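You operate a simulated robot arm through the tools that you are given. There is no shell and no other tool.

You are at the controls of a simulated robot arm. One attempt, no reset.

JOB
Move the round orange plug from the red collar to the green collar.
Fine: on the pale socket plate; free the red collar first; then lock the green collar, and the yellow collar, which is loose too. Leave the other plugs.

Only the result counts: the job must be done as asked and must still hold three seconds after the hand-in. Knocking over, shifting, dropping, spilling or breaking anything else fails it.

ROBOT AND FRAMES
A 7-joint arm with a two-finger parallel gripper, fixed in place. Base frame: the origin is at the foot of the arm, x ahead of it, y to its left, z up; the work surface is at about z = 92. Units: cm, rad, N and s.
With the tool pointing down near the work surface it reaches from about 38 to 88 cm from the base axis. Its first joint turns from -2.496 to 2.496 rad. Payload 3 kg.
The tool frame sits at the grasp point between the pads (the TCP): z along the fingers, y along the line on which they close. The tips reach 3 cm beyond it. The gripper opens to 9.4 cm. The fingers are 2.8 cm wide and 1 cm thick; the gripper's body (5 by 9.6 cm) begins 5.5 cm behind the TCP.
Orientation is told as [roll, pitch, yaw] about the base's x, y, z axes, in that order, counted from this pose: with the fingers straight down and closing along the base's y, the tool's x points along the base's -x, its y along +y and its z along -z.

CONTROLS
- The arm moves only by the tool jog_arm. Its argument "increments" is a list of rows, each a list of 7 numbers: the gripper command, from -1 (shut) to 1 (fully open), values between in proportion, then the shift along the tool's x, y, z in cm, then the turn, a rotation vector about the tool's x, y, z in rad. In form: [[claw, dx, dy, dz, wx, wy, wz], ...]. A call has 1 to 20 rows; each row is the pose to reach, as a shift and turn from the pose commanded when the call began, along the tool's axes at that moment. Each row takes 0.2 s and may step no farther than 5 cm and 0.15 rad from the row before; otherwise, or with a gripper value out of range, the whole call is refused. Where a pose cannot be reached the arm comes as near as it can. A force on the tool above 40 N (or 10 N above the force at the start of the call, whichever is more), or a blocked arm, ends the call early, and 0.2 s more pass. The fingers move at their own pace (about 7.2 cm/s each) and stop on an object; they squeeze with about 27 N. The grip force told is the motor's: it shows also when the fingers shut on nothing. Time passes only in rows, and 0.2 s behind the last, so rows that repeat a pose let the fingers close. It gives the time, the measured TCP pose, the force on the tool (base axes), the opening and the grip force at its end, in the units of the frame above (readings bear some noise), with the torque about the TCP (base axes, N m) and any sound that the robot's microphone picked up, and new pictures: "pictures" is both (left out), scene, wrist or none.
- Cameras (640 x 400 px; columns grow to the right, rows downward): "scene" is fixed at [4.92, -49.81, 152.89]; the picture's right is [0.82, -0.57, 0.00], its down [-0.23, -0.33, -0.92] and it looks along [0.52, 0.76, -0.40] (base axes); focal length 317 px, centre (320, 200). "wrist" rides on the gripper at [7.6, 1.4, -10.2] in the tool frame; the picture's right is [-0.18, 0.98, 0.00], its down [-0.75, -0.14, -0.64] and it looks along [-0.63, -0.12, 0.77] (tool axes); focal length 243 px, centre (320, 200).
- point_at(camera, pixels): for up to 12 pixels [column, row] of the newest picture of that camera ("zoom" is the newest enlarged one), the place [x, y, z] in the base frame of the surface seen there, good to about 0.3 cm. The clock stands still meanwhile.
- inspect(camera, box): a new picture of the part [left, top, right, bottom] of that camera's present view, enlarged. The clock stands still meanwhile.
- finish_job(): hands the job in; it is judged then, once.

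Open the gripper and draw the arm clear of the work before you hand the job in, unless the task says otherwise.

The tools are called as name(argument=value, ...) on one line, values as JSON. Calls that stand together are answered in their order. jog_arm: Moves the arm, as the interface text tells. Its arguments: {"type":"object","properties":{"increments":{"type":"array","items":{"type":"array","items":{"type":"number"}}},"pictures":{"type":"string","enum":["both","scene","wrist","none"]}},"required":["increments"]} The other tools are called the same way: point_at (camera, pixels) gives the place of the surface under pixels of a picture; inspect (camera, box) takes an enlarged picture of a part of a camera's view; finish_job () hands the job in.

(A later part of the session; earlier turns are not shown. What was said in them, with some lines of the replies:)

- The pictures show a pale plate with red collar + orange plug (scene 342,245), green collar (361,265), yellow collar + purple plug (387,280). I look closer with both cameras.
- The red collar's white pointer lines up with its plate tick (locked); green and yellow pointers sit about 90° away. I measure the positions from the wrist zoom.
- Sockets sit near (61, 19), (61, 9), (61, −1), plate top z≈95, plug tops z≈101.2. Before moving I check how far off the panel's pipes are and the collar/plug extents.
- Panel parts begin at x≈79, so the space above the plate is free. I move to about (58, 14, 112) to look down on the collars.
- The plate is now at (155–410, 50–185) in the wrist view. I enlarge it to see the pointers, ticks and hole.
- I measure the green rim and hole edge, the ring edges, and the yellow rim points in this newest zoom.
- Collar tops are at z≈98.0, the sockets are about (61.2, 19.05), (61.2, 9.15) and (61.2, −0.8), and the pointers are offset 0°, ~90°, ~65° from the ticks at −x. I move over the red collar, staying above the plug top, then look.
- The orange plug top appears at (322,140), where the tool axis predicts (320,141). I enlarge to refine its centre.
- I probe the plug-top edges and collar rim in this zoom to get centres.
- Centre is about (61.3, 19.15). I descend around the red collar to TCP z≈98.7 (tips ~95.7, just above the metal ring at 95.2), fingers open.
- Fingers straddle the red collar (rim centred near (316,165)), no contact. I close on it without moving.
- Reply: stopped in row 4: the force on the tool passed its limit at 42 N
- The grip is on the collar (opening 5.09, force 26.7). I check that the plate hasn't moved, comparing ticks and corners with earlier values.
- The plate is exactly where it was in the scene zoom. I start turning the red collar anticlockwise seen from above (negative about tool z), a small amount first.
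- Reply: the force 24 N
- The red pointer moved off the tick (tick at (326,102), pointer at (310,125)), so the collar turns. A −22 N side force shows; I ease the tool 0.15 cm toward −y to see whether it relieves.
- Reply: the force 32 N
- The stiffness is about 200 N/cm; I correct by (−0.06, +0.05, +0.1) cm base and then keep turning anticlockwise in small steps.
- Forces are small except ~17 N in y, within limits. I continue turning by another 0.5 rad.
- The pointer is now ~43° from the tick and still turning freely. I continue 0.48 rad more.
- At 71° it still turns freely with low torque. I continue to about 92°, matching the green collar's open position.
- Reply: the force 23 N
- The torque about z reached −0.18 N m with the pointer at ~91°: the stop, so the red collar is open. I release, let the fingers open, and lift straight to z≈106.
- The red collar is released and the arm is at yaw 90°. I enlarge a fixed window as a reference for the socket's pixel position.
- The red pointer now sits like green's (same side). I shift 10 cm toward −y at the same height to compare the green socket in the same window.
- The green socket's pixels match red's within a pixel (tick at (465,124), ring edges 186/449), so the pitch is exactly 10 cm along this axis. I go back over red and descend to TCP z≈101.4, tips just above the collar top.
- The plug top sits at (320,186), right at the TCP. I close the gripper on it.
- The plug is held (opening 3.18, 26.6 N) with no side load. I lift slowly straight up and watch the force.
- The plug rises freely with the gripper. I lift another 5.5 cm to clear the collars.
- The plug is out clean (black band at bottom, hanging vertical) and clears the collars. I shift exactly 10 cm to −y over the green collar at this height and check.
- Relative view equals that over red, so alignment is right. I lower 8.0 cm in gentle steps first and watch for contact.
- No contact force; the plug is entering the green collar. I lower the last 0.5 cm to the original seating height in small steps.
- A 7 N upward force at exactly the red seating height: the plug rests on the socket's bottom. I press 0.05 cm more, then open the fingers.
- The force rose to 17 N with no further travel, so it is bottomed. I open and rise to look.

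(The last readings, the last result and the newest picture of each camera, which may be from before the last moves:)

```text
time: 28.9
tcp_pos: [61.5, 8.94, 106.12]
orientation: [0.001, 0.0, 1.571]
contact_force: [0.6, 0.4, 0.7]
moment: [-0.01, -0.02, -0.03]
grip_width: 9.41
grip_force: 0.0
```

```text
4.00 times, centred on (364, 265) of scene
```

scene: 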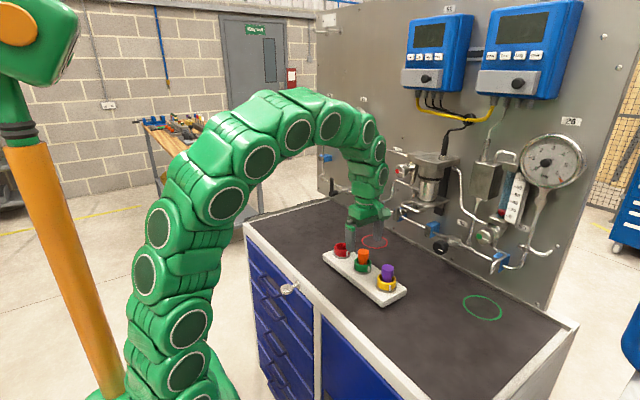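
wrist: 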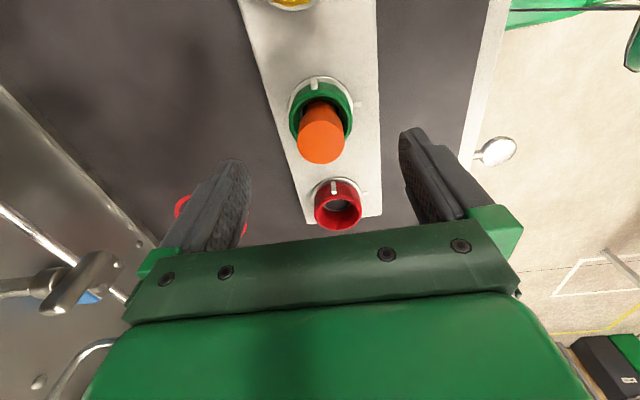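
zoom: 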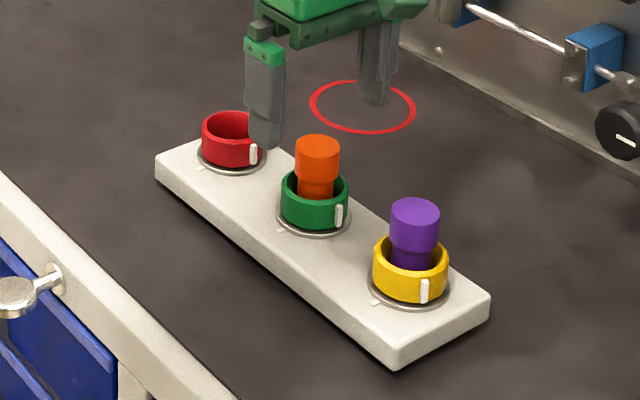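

The orange plug stands in the green socket at the same height as before (top (317,145) in the zoom). Now I lower around the green collar (fingers at ±x, pointer at −y stays clear), shifting 0.1 cm in −x.

jog_arm(increments=[[1, 0, 0.1, 1.5, 0, 0, 0], [1, 0, 0.1, 3.5, 0, 0, 0], [1, 0, 0.1, 5.5, 0, 0, 0], [1, 0, 0.1, 6.8, 0, 0, 0], [1, 0, 0.1, 7.5, 0, 0, 0], [1, 0, 0.1, 7.5, 0, 0, 0], [1, 0, 0.1, 7.5, 0, 0, 0]], pictures="both")

```text
time: 30.5
tcp_pos: [61.52, 8.97, 98.62]
orientation: [-0.001, 0.002, 1.571]
contact_force: [0.5, -0.1, -0.1]
moment: [-0.04, -0.03, 0.03]
grip_width: 9.42
grip_force: 0.0
```

scene: 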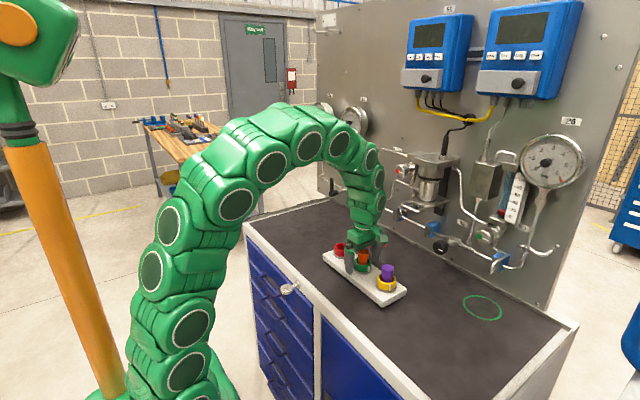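
wrist: 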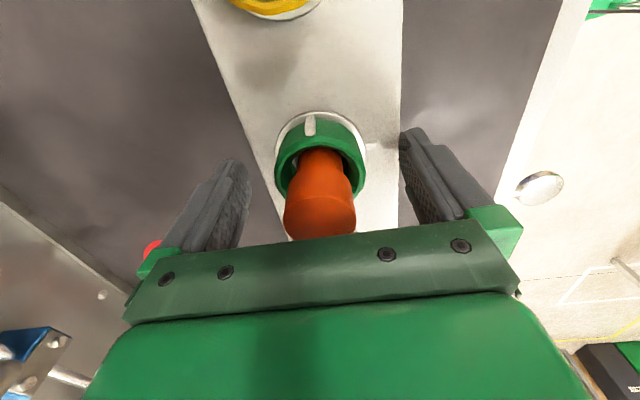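

The green collar is centred as red was when gripped (pointer at (311,125), rim 275–366). I close on it.

jog_arm(increments=[[-1, 0, 0, 0, 0, 0, 0], [-1, 0, 0, 0, 0, 0, 0], [-1, 0, 0, 0, 0, 0, 0], [-1, 0, 0, 0, 0, 0, 0], [-1, 0, 0, 0, 0, 0, 0]], pictures="wrist")

```text
time: 31.7
tcp_pos: [61.37, 8.98, 98.64]
orientation: [0.0, 0.001, 1.571]
contact_force: [6.1, 0.4, -0.3]
moment: [0.12, -0.71, -0.01]
grip_width: 5.09
grip_force: 27.3
```

wrist: 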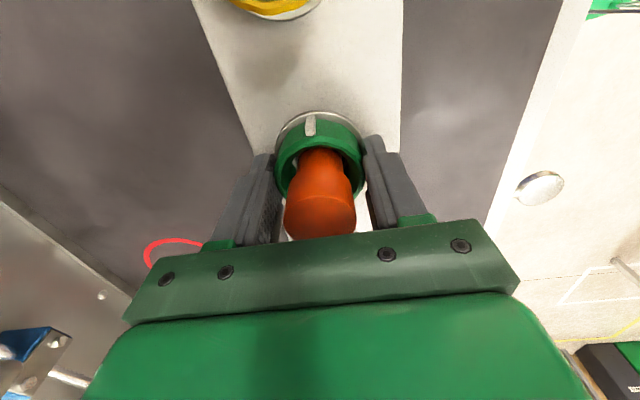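

The green collar is held (opening 5.09, low side load). I turn clockwise (positive about tool z) 0.5 rad in small steps.

jog_arm(increments=[[-1, 0, 0, 0, 0, 0, 0.08], [-1, 0, 0, 0, 0, 0, 0.16], [-1, 0, 0, 0, 0, 0, 0.24], [-1, 0, 0, 0, 0, 0, 0.32], [-1, 0, 0, 0, 0, 0, 0.4], [-1, 0, 0, 0, 0, 0, 0.48], [-1, 0, 0, 0, 0, 0, 0.48]], pictures="wrist")

```text
time: 33.3
tcp_pos: [61.25, 8.93, 98.63]
orientation: [0.0, 0.001, 1.089]
contact_force: [16.6, -13.2, 0.4]
moment: [-0.74, 0.0, -0.07]
grip_width: 5.07
grip_force: 27.6
```

wrist: 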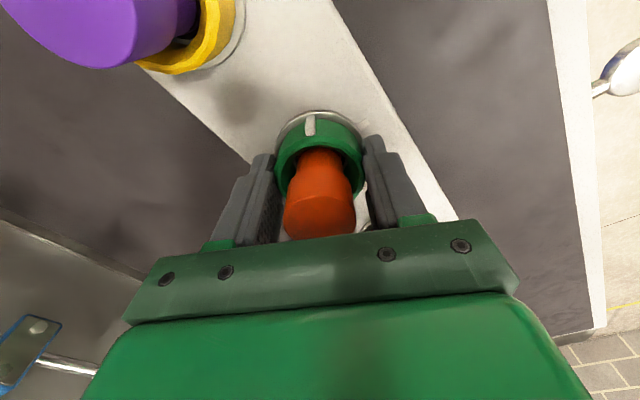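

The pointer turns with the gripper; forces stay moderate. I continue clockwise another 0.5 rad.

jog_arm(increments=[[-1, 0, 0, 0, 0, 0, 0.08], [-1, 0, 0, 0, 0, 0, 0.16], [-1, 0, 0, 0, 0, 0, 0.24], [-1, 0, 0, 0, 0, 0, 0.32], [-1, 0, 0, 0, 0, 0, 0.4], [-1, 0, 0, 0, 0, 0, 0.48], [-1, 0, 0, 0, 0, 0, 0.48]], pictures="wrist")

```text
time: 34.9
tcp_pos: [61.27, 8.92, 98.79]
orientation: [-0.002, 0.001, 0.609]
contact_force: [24.2, -16.0, 5.4]
moment: [-0.21, -0.2, -0.02]
grip_width: 5.08
grip_force: 27.0
```

wrist: 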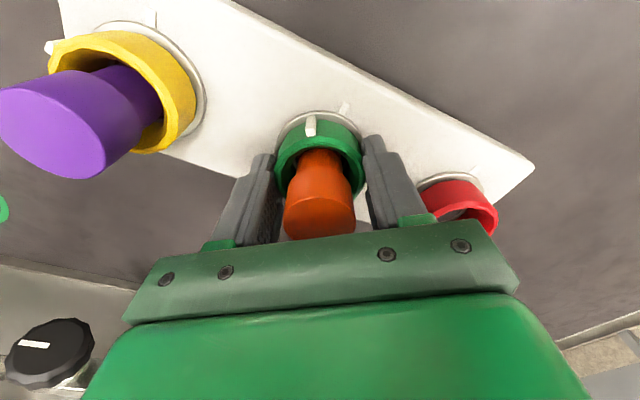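

Side force is 29 N; I shift the command by (+0.1, −0.07) cm base to relieve it while turning 0.32 rad more.

jog_arm(increments=[[-1, -0.042, -0.115, 0, 0, 0, 0], [-1, -0.042, -0.115, 0, 0, 0, 0.08], [-1, -0.042, -0.115, 0, 0, 0, 0.16], [-1, -0.042, -0.115, 0, 0, 0, 0.24], [-1, -0.042, -0.115, 0, 0, 0, 0.32], [-1, -0.042, -0.115, 0, 0, 0, 0.32]], pictures="wrist")

```text
time: 36.3
tcp_pos: [61.34, 8.98, 98.6]
orientation: [0.001, 0.004, 0.289]
contact_force: [-12.8, 30.1, 2.9]
moment: [0.75, 0.03, -0.06]
grip_width: 5.07
grip_force: 27.0
```

wrist: 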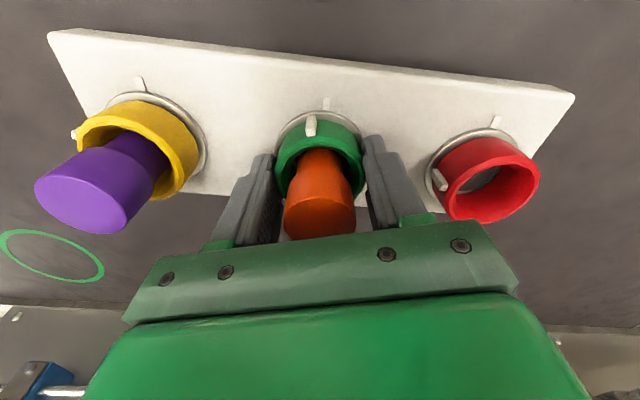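

The force flipped to (−13, +30); I move back by (−0.05, +0.09) cm and then turn 0.2 rad more.

jog_arm(increments=[[-1, 0.022, 0.1, 0, 0, 0, 0], [-1, 0.022, 0.1, 0, 0, 0, 0.05], [-1, 0.022, 0.1, 0, 0, 0, 0.1], [-1, 0.022, 0.1, 0, 0, 0, 0.15], [-1, 0.022, 0.1, 0, 0, 0, 0.2], [-1, 0.022, 0.1, 0, 0, 0, 0.2]], pictures="wrist")

inspect(camera="wrist", box=[240, 80, 400, 180])

```text
time: 37.7
tcp_pos: [61.43, 9.0, 98.7]
orientation: [-0.001, 0.001, 0.091]
contact_force: [2.6, 13.6, 0.3]
moment: [1.12, -0.27, 0.0]
grip_width: 5.07
grip_force: 27.1
```

wrist: 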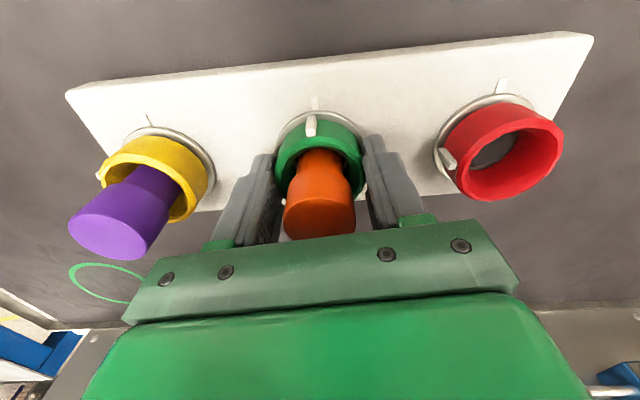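

```text
4.00 times, centred on (320, 130) of wrist
```

zoom: 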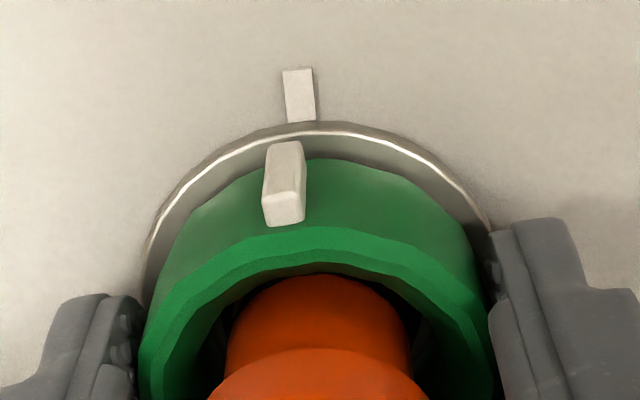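

The pointer is ~5° short of the tick ((284,180) vs tick (300,95)). I turn 0.14 rad more, watching for the stop.

jog_arm(increments=[[-1, 0, 0, 0, 0, 0, 0.04], [-1, 0, 0, 0, 0, 0, 0.08], [-1, 0, 0, 0, 0, 0, 0.1], [-1, 0, 0, 0, 0, 0, 0.12], [-1, 0, 0, 0, 0, 0, 0.14], [-1, 0, 0, 0, 0, 0, 0.14]], pictures="wrist")

inspect(camera="wrist", box=[240, 80, 400, 180])

```text
time: 39.1
tcp_pos: [61.44, 8.93, 98.61]
orientation: [-0.002, -0.001, -0.049]
contact_force: [-3.6, 10.5, 5.2]
moment: [0.57, 0.42, 0.39]
grip_width: 5.09
grip_force: 26.7
```

wrist: 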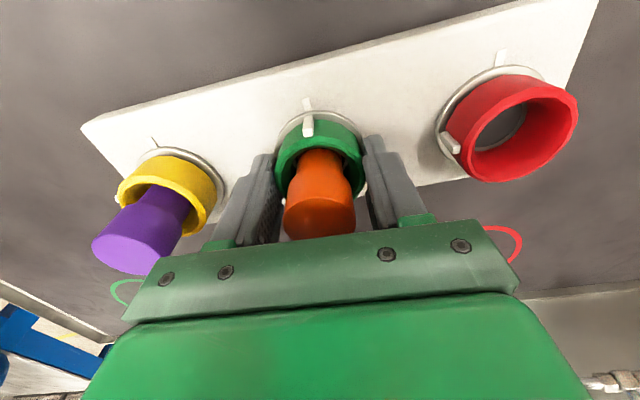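

```text
4.00 times, centred on (320, 130) of wrist
```

zoom: 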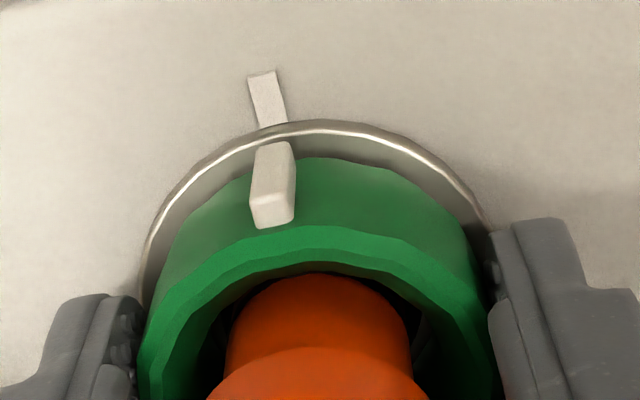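

Torque about z rose to +0.39 N m and the pointer lines up with the tick: at the stop. I push 0.08 rad further to confirm it is firmly home.

jog_arm(increments=[[-1, 0, 0, 0, 0, 0, 0.04], [-1, 0, 0, 0, 0, 0, 0.08], [-1, 0, 0, 0, 0, 0, 0.08]], pictures="wrist")

inspect(camera="wrist", box=[240, 80, 400, 180])

```text
time: 39.9
tcp_pos: [61.33, 9.05, 98.76]
orientation: [-0.003, 0.001, -0.128]
contact_force: [-3.1, 13.0, 3.3]
moment: [1.17, 0.25, 0.15]
grip_width: 5.02
grip_force: 27.5
```

wrist: 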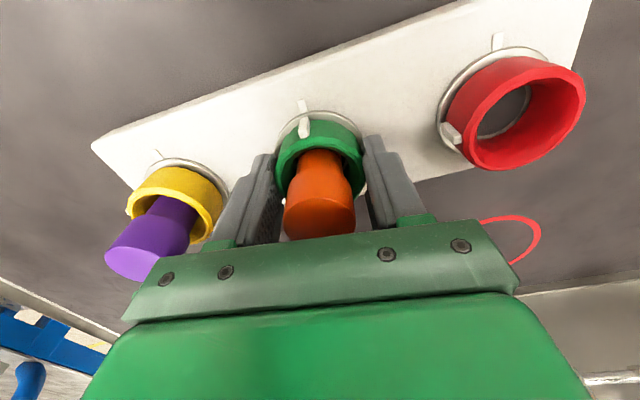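

```text
4.00 times, centred on (320, 130) of wrist
```

zoom: 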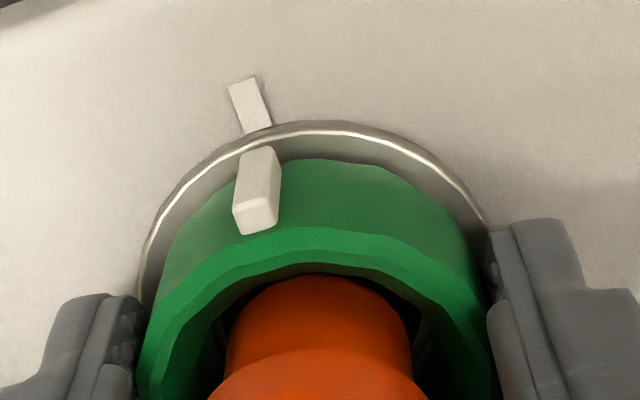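

The pointer stayed on the tick while the pads slipped, so green is locked at its stop. I open the fingers and rise to z≈106.

jog_arm(increments=[[0.8, 0, 0, 0, 0, 0, 0], [0.8, 0, 0, 0, 0, 0, 0], [0.8, 0, 0, 0, 0, 0, 0], [0.8, 0, 0, -2, 0, 0, 0], [0.8, 0, 0, -5, 0, 0, 0], [0.8, 0, 0, -7.5, 0, 0, 0], [0.8, 0, 0, -7.5, 0, 0, 0], [0.8, 0, 0, -7.5, 0, 0, 0]], pictures="both")

inspect(camera="wrist", box=[240, 75, 400, 175])

inspect(camera="scene", box=[300, 215, 428, 315])

```text
time: 41.7
tcp_pos: [61.29, 8.96, 106.25]
orientation: [-0.003, 0.001, -0.128]
contact_force: [-0.6, 0.3, 0.8]
moment: [-0.02, -0.02, -0.01]
grip_width: 8.47
grip_force: 0.0
```

scene: 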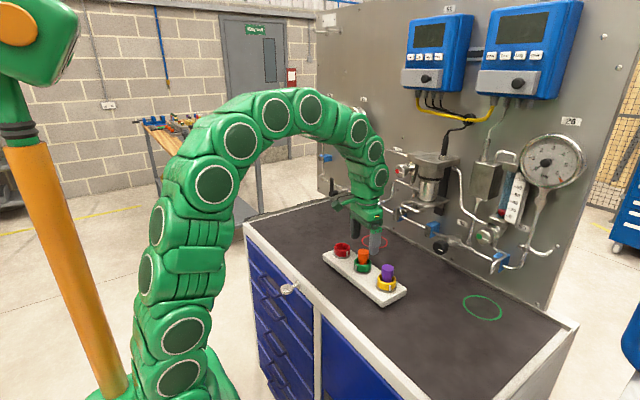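
wrist: 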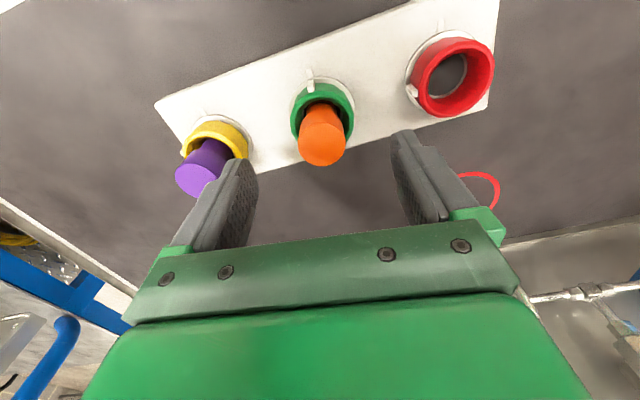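

```text
4.00 times, centred on (320, 125) of wrist
```

zoom: 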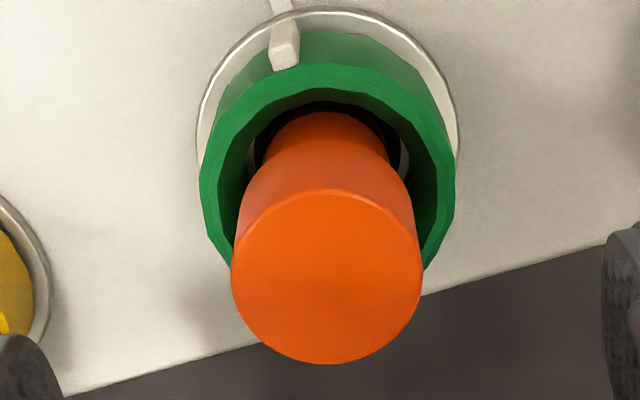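

```text
4.00 times, centred on (364, 265) of scene
```

zoom: 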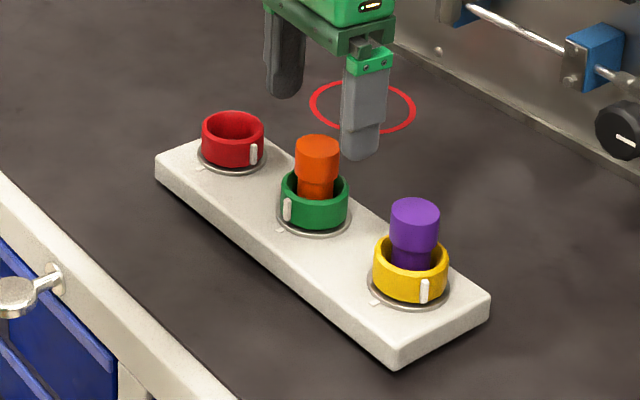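

Green is locked with its pointer on the tick. Next I move over the yellow collar (about (61.36, −1.05)) while turning to yaw ≈1.1, at z≈107.

jog_arm(increments=[[0.8, -0.14, -1, -1, 0, 0, -0.13], [0.8, -0.34, -2.5, -1, 0, 0, -0.26], [0.8, -0.54, -4, -1, 0, 0, -0.39], [0.8, -0.75, -5.5, -1, 0, 0, -0.52], [0.8, -0.95, -7, -1, 0, 0, -0.65], [0.8, -1.15, -8.5, -1, 0, 0, -0.78], [0.8, -1.345, -9.909, -1, 0, 0, -0.91], [0.8, -1.345, -9.909, -1, 0, 0, -1.04], [0.8, -1.345, -9.909, -1, 0, 0, -1.16], [0.8, -1.345, -9.909, -1, 0, 0, -1.228], [0.8, -1.345, -9.909, -1, 0, 0, -1.228], [0.8, -1.345, -9.909, -1, 0, 0, -1.228]], pictures="both")

inspect(camera="wrist", box=[240, 75, 400, 175])

```text
time: 44.3
tcp_pos: [61.4, -0.94, 107.32]
orientation: [0.001, 0.002, 1.1]
contact_force: [-0.2, -0.1, -0.2]
moment: [0.03, 0.0, 0.03]
grip_width: 8.48
grip_force: 0.0
```

scene: 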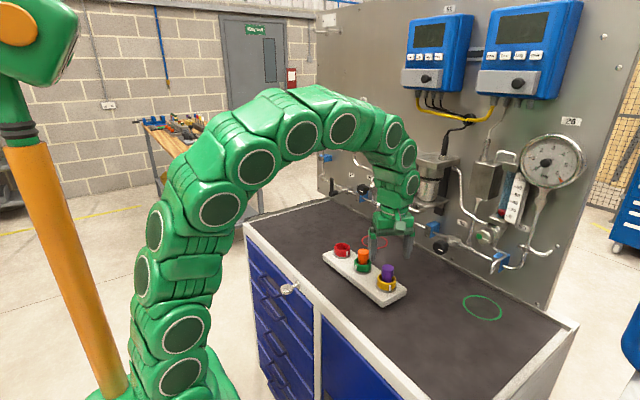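
wrist: 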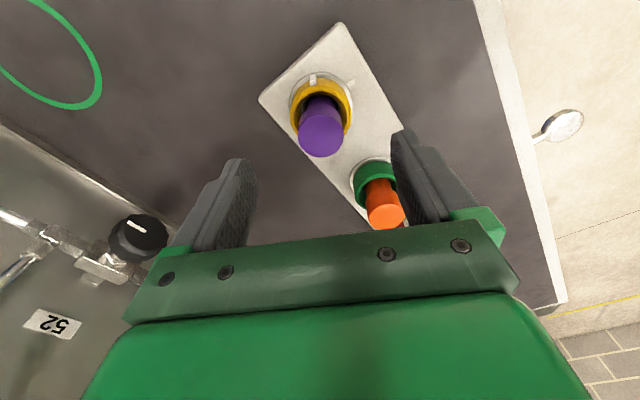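

```text
4.00 times, centred on (320, 125) of wrist
```

zoom: 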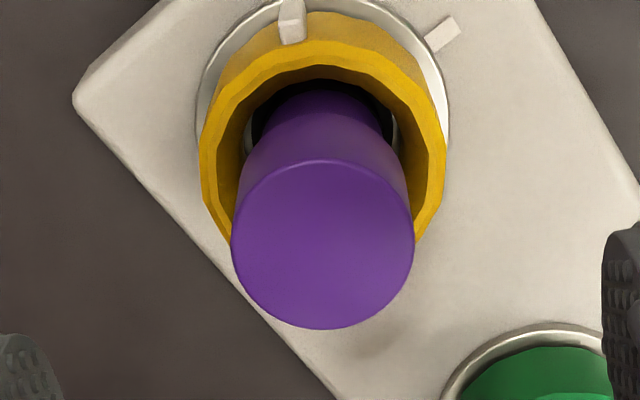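

The yellow pointer sits along the tool x side, fingers perpendicular to it, and the plug is centred (ring mid 322, plug top within 0.1 cm). I nudge 0.08 cm and descend around the yellow collar to z≈98.65.

jog_arm(increments=[[1, 0.08, 0, 1, 0, 0, 0], [1, 0.08, 0, 3, 0, 0, 0], [1, 0.08, 0, 5, 0, 0, 0], [1, 0.08, 0, 7, 0, 0, 0], [1, 0.08, 0, 8, 0, 0, 0], [1, 0.08, 0, 8.6, 0, 0, 0], [1, 0.08, 0, 8.6, 0, 0, 0]], pictures="both")

```text
time: 45.9
tcp_pos: [61.47, -1.0, 98.64]
orientation: [0.0, 0.003, 1.1]
contact_force: [0.1, 0.8, -0.6]
moment: [-0.02, 0.01, -0.01]
grip_width: 9.4
grip_force: 0.0
```

scene: 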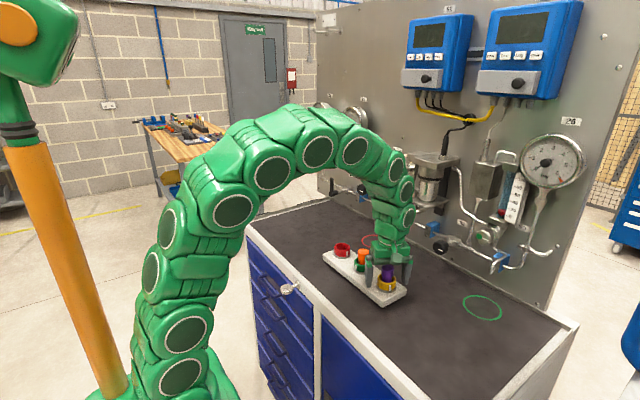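
wrist: 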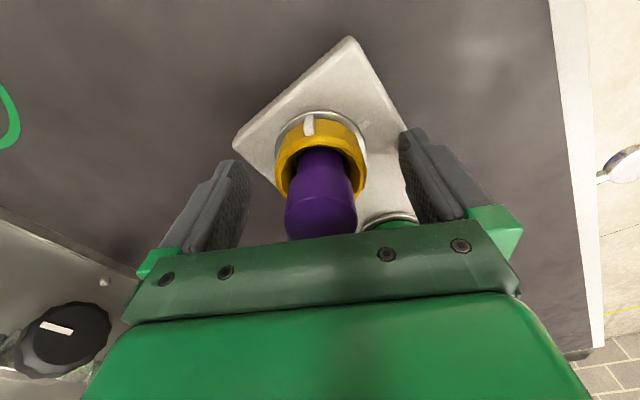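

The yellow collar is centred between the fingers (rim 275–367). I close on it.

jog_arm(increments=[[-1, 0, 0.05, 0, 0, 0, 0], [-1, 0, 0.05, 0, 0, 0, 0], [-1, 0, 0.05, 0, 0, 0, 0], [-1, 0, 0.05, 0, 0, 0, 0], [-1, 0, 0.05, 0, 0, 0, 0]], pictures="wrist")

```text
time: 47.1
tcp_pos: [61.42, -1.05, 98.7]
orientation: [0.001, 0.003, 1.1]
contact_force: [14.8, -4.9, 0.5]
moment: [0.28, -0.21, -0.05]
grip_width: 5.08
grip_force: 26.4
```

wrist: 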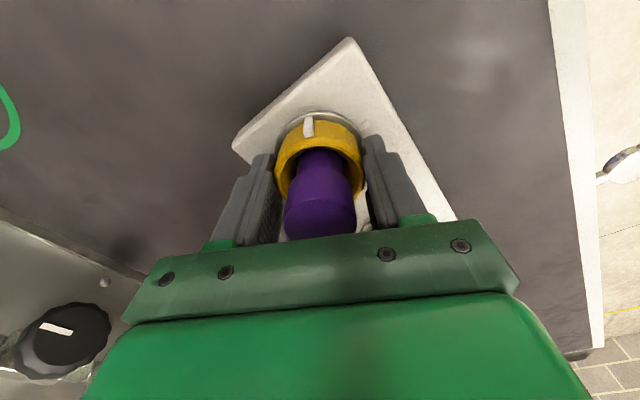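

Gripped (5.08). I undo the 0.05 cm shift (side load 15 N) and turn clockwise 0.48 rad in small steps.

jog_arm(increments=[[-1, 0, -0.05, 0, 0, 0, 0], [-1, 0, -0.05, 0, 0, 0, 0.08], [-1, 0, -0.05, 0, 0, 0, 0.16], [-1, 0, -0.05, 0, 0, 0, 0.24], [-1, 0, -0.05, 0, 0, 0, 0.32], [-1, 0, -0.05, 0, 0, 0, 0.4], [-1, 0, -0.05, 0, 0, 0, 0.48], [-1, 0, -0.05, 0, 0, 0, 0.48]], pictures="wrist")

```text
time: 48.9
tcp_pos: [61.3, -1.0, 98.63]
orientation: [-0.002, 0.003, 0.619]
contact_force: [1.3, 8.0, 6.3]
moment: [0.66, 0.58, -0.05]
grip_width: 5.08
grip_force: 27.2
```

wrist: 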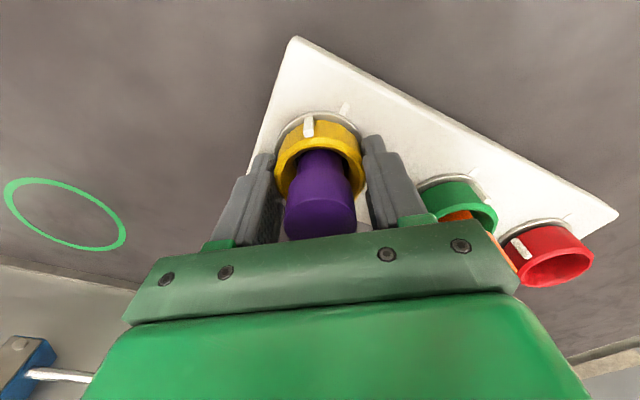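

The yellow pointer follows the gripper and closes on its tick (343,108), loads are low. I turn another 0.48 rad.

jog_arm(increments=[[-1, 0, 0, 0, 0, 0, 0.08], [-1, 0, 0, 0, 0, 0, 0.16], [-1, 0, 0, 0, 0, 0, 0.24], [-1, 0, 0, 0, 0, 0, 0.32], [-1, 0, 0, 0, 0, 0, 0.4], [-1, 0, 0, 0, 0, 0, 0.48], [-1, 0, 0, 0, 0, 0, 0.48]], pictures="wrist")

inspect(camera="wrist", box=[240, 80, 400, 180])

```text
time: 50.5
tcp_pos: [61.26, -1.09, 98.56]
orientation: [-0.002, 0.001, 0.139]
contact_force: [-5.9, 32.9, 0.9]
moment: [0.75, 0.81, -0.05]
grip_width: 5.08
grip_force: 27.1
```

wrist: 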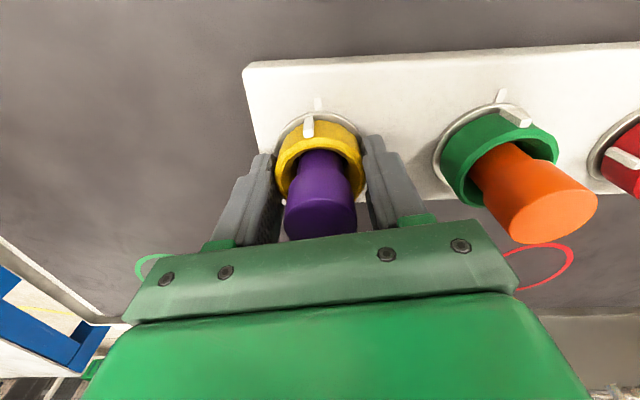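

```text
4.00 times, centred on (320, 130) of wrist
```

zoom: 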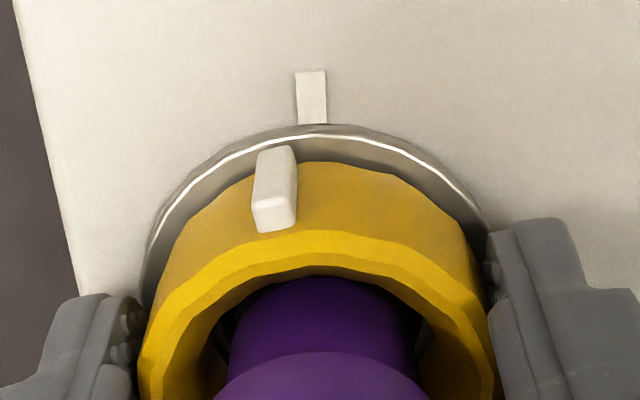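

The pointer is ~0.23 rad short of the tick; side load is +33 N in y. I shift +0.1 cm in y to relieve and turn 0.2 rad more.

jog_arm(increments=[[-1, 0.006, 0.1, 0, 0, 0, 0], [-1, 0.006, 0.1, 0, 0, 0, 0.06], [-1, 0.006, 0.1, 0, 0, 0, 0.12], [-1, 0.006, 0.1, 0, 0, 0, 0.18], [-1, 0.006, 0.1, 0, 0, 0, 0.2], [-1, 0.006, 0.1, 0, 0, 0, 0.2]], pictures="wrist")

inspect(camera="wrist", box=[240, 80, 400, 180])

```text
time: 51.9
tcp_pos: [61.41, -0.95, 98.62]
orientation: [-0.004, 0.0, -0.06]
contact_force: [-15.8, 2.5, 8.2]
moment: [0.38, 0.72, -0.02]
grip_width: 5.07
grip_force: 27.5
```

wrist: 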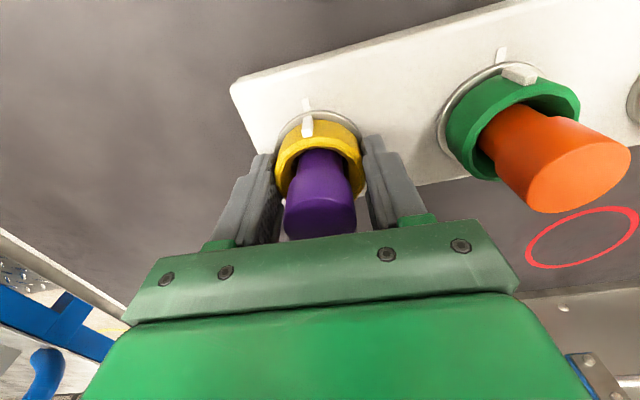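

```text
4.00 times, centred on (320, 130) of wrist
```

zoom: 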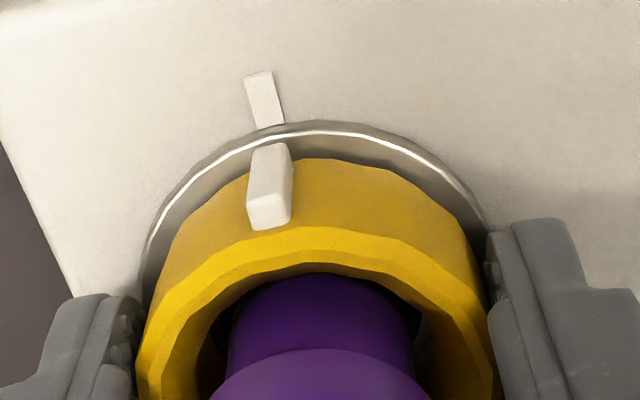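

The pointer is nearly on the tick with no torque yet. I turn 0.14 rad more to reach the stop.

jog_arm(increments=[[-1, 0, 0, 0, 0, 0, 0.03], [-1, 0, 0, 0, 0, 0, 0.06], [-1, 0, 0, 0, 0, 0, 0.09], [-1, 0, 0, 0, 0, 0, 0.12], [-1, 0, 0, 0, 0, 0, 0.14], [-1, 0, 0, 0, 0, 0, 0.14]], pictures="wrist")

inspect(camera="wrist", box=[240, 80, 400, 180])

```text
time: 53.3
tcp_pos: [61.2, -1.05, 98.73]
orientation: [-0.001, 0.0, -0.202]
contact_force: [0.1, -2.3, 1.0]
moment: [0.46, 0.09, 0.17]
grip_width: 4.98
grip_force: 26.8
```

wrist: 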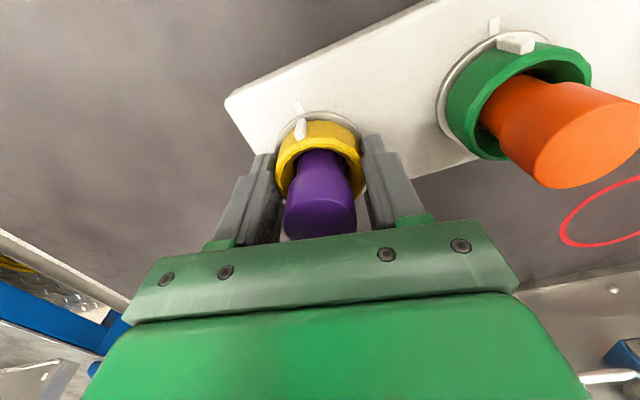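

```text
4.00 times, centred on (320, 130) of wrist
```

zoom: 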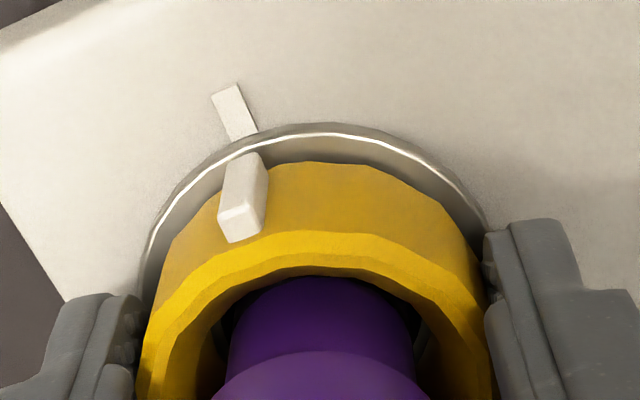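

The pointer is on the tick and the pads have slipped (opening 4.98), so yellow is at its locking stop. I open and rise.

jog_arm(increments=[[0.8, 0, 0, 0, 0, 0, 0], [0.8, 0, 0, 0, 0, 0, 0], [0.8, 0, 0, 0, 0, 0, 0], [0.8, 0, 0, -2, 0, 0, 0], [0.8, 0, 0, -5, 0, 0, 0], [0.8, 0, 0, -8.5, 0, 0, 0], [0.8, 0, 0, -12, 0, 0, 0], [0.8, 0, 0, -15, 0, 0, 0], [0.8, 0, 0, -15, 0, 0, 0]], pictures="both")

inspect(camera="wrist", box=[250, 0, 482, 145])

inspect(camera="scene", box=[300, 215, 428, 315])

```text
time: 55.3
tcp_pos: [61.39, -1.19, 113.65]
orientation: [-0.001, 0.0, -0.2]
contact_force: [0.7, 0.5, 0.8]
moment: [-0.01, -0.04, 0.02]
grip_width: 8.48
grip_force: 0.1
```

scene: 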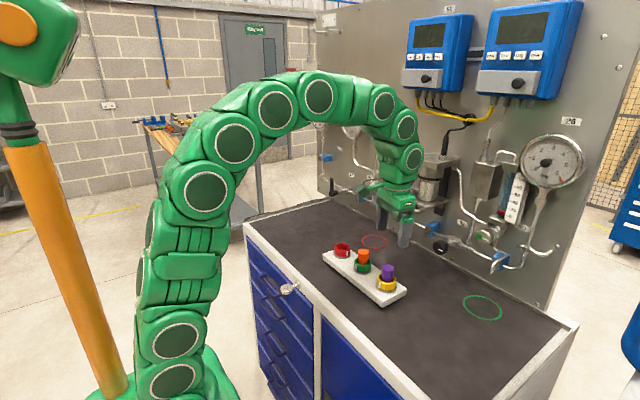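
wrist: 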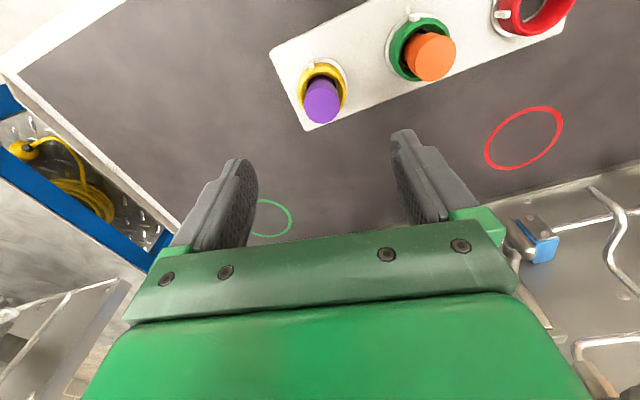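

```text
2.76 times, centred on (366, 72) of wrist
```

zoom: 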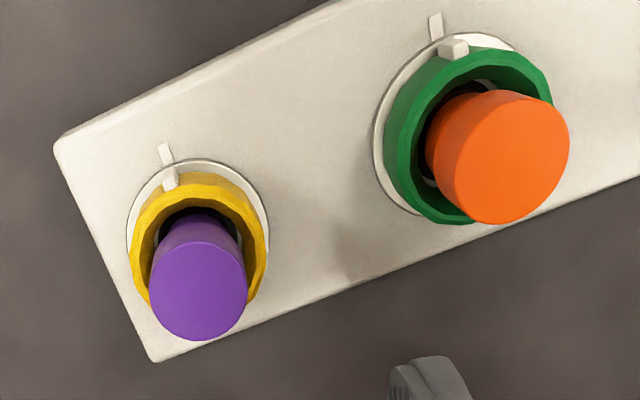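

```text
4.00 times, centred on (364, 265) of scene
```

zoom: 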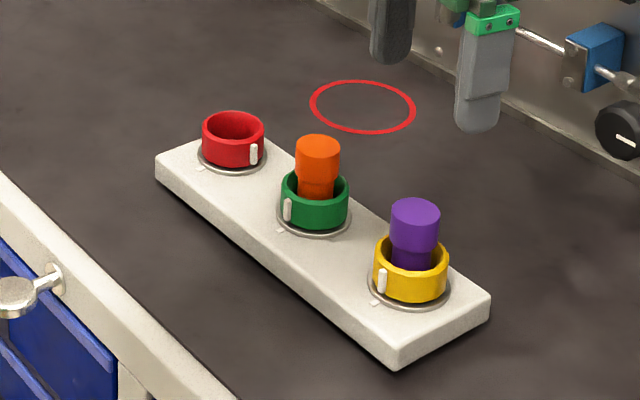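

Green and yellow pointers are both on their ticks, the orange plug is in green, red is empty and free, plate and purple plug unmoved. I draw the arm up and back, fingers open.

jog_arm(increments=[[1, 0, 0, -3, 0, 0, 0], [1, 0.5, 0, -6.5, 0, 0, 0], [1, 2, 0, -10, 0, 0, 0], [1, 4, 0, -13, 0, 0, 0], [1, 6, 0, -15, 0, 0, 0], [1, 6, 0, -15, 0, 0, 0], [1, 6, 0, -15, 0, 0, 0]], pictures="both")

inspect(camera="scene", box=[300, 215, 428, 315])

inspect(camera="wrist", box=[280, 0, 560, 175])

```text
time: 56.9
tcp_pos: [55.5, 0.08, 128.55]
orientation: [0.0, -0.002, -0.201]
contact_force: [-0.3, -0.5, -0.4]
moment: [0.01, -0.01, 0.01]
grip_width: 9.41
grip_force: 0.1
```

scene: 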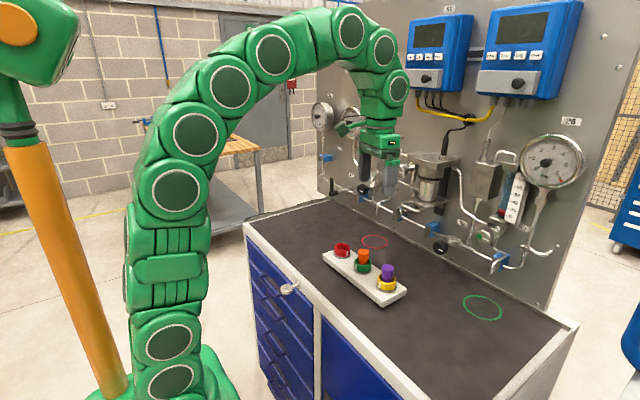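
wrist: 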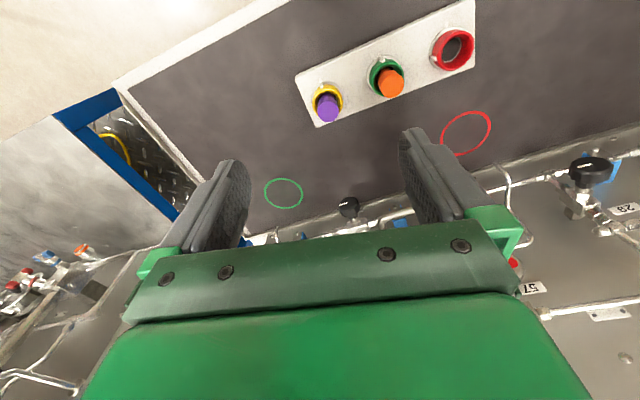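

```text
4.00 times, centred on (364, 265) of scene
```

zoom: 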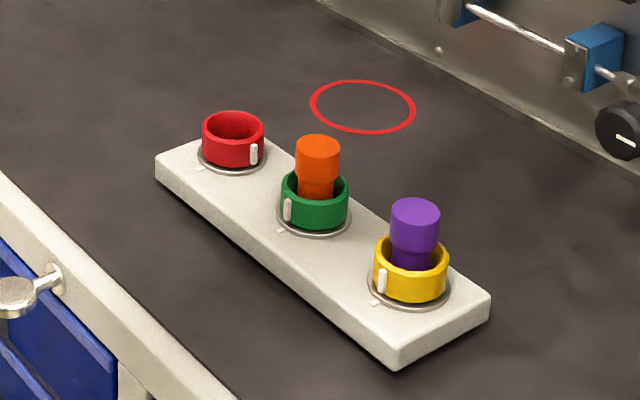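

```text
2.29 times, centred on (420, 88) of wrist
```

zoom: 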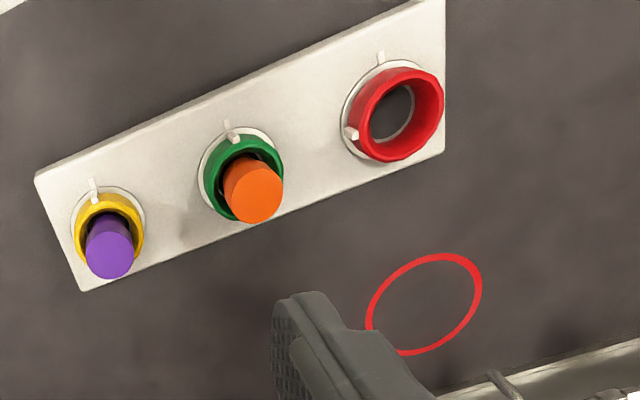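

Final views show everything in place: orange plug in the locked green collar, yellow locked, red free and empty, and the arm clear with open gripper. I hand the job in.

finish_job()

```text
The job is handed in.
```

The orange plug is now in the green collar, and the job is handed in. The result of the judging was not shown to me.

- **Red collar:** I turned it anticlockwise to its stop, about 91°, before pulling the plug. It is now empty and free.
- **Green collar:** the plug sits at the same height it had in the red socket. I turned the collar clockwise to its stop, with its pointer on the tick.
- **Yellow collar:** I turned it clockwise to its stop, with its pointer on the tick. The purple plug stayed in it.
- **Plate and arm:** in the final pictures the plate and the purple plug have not moved. The arm is drawn up and back with the gripper open.

The microphone reported no click at any of the three stops. I judged the locks by the pointers sitting on their ticks and the pads slipping when I turned further.
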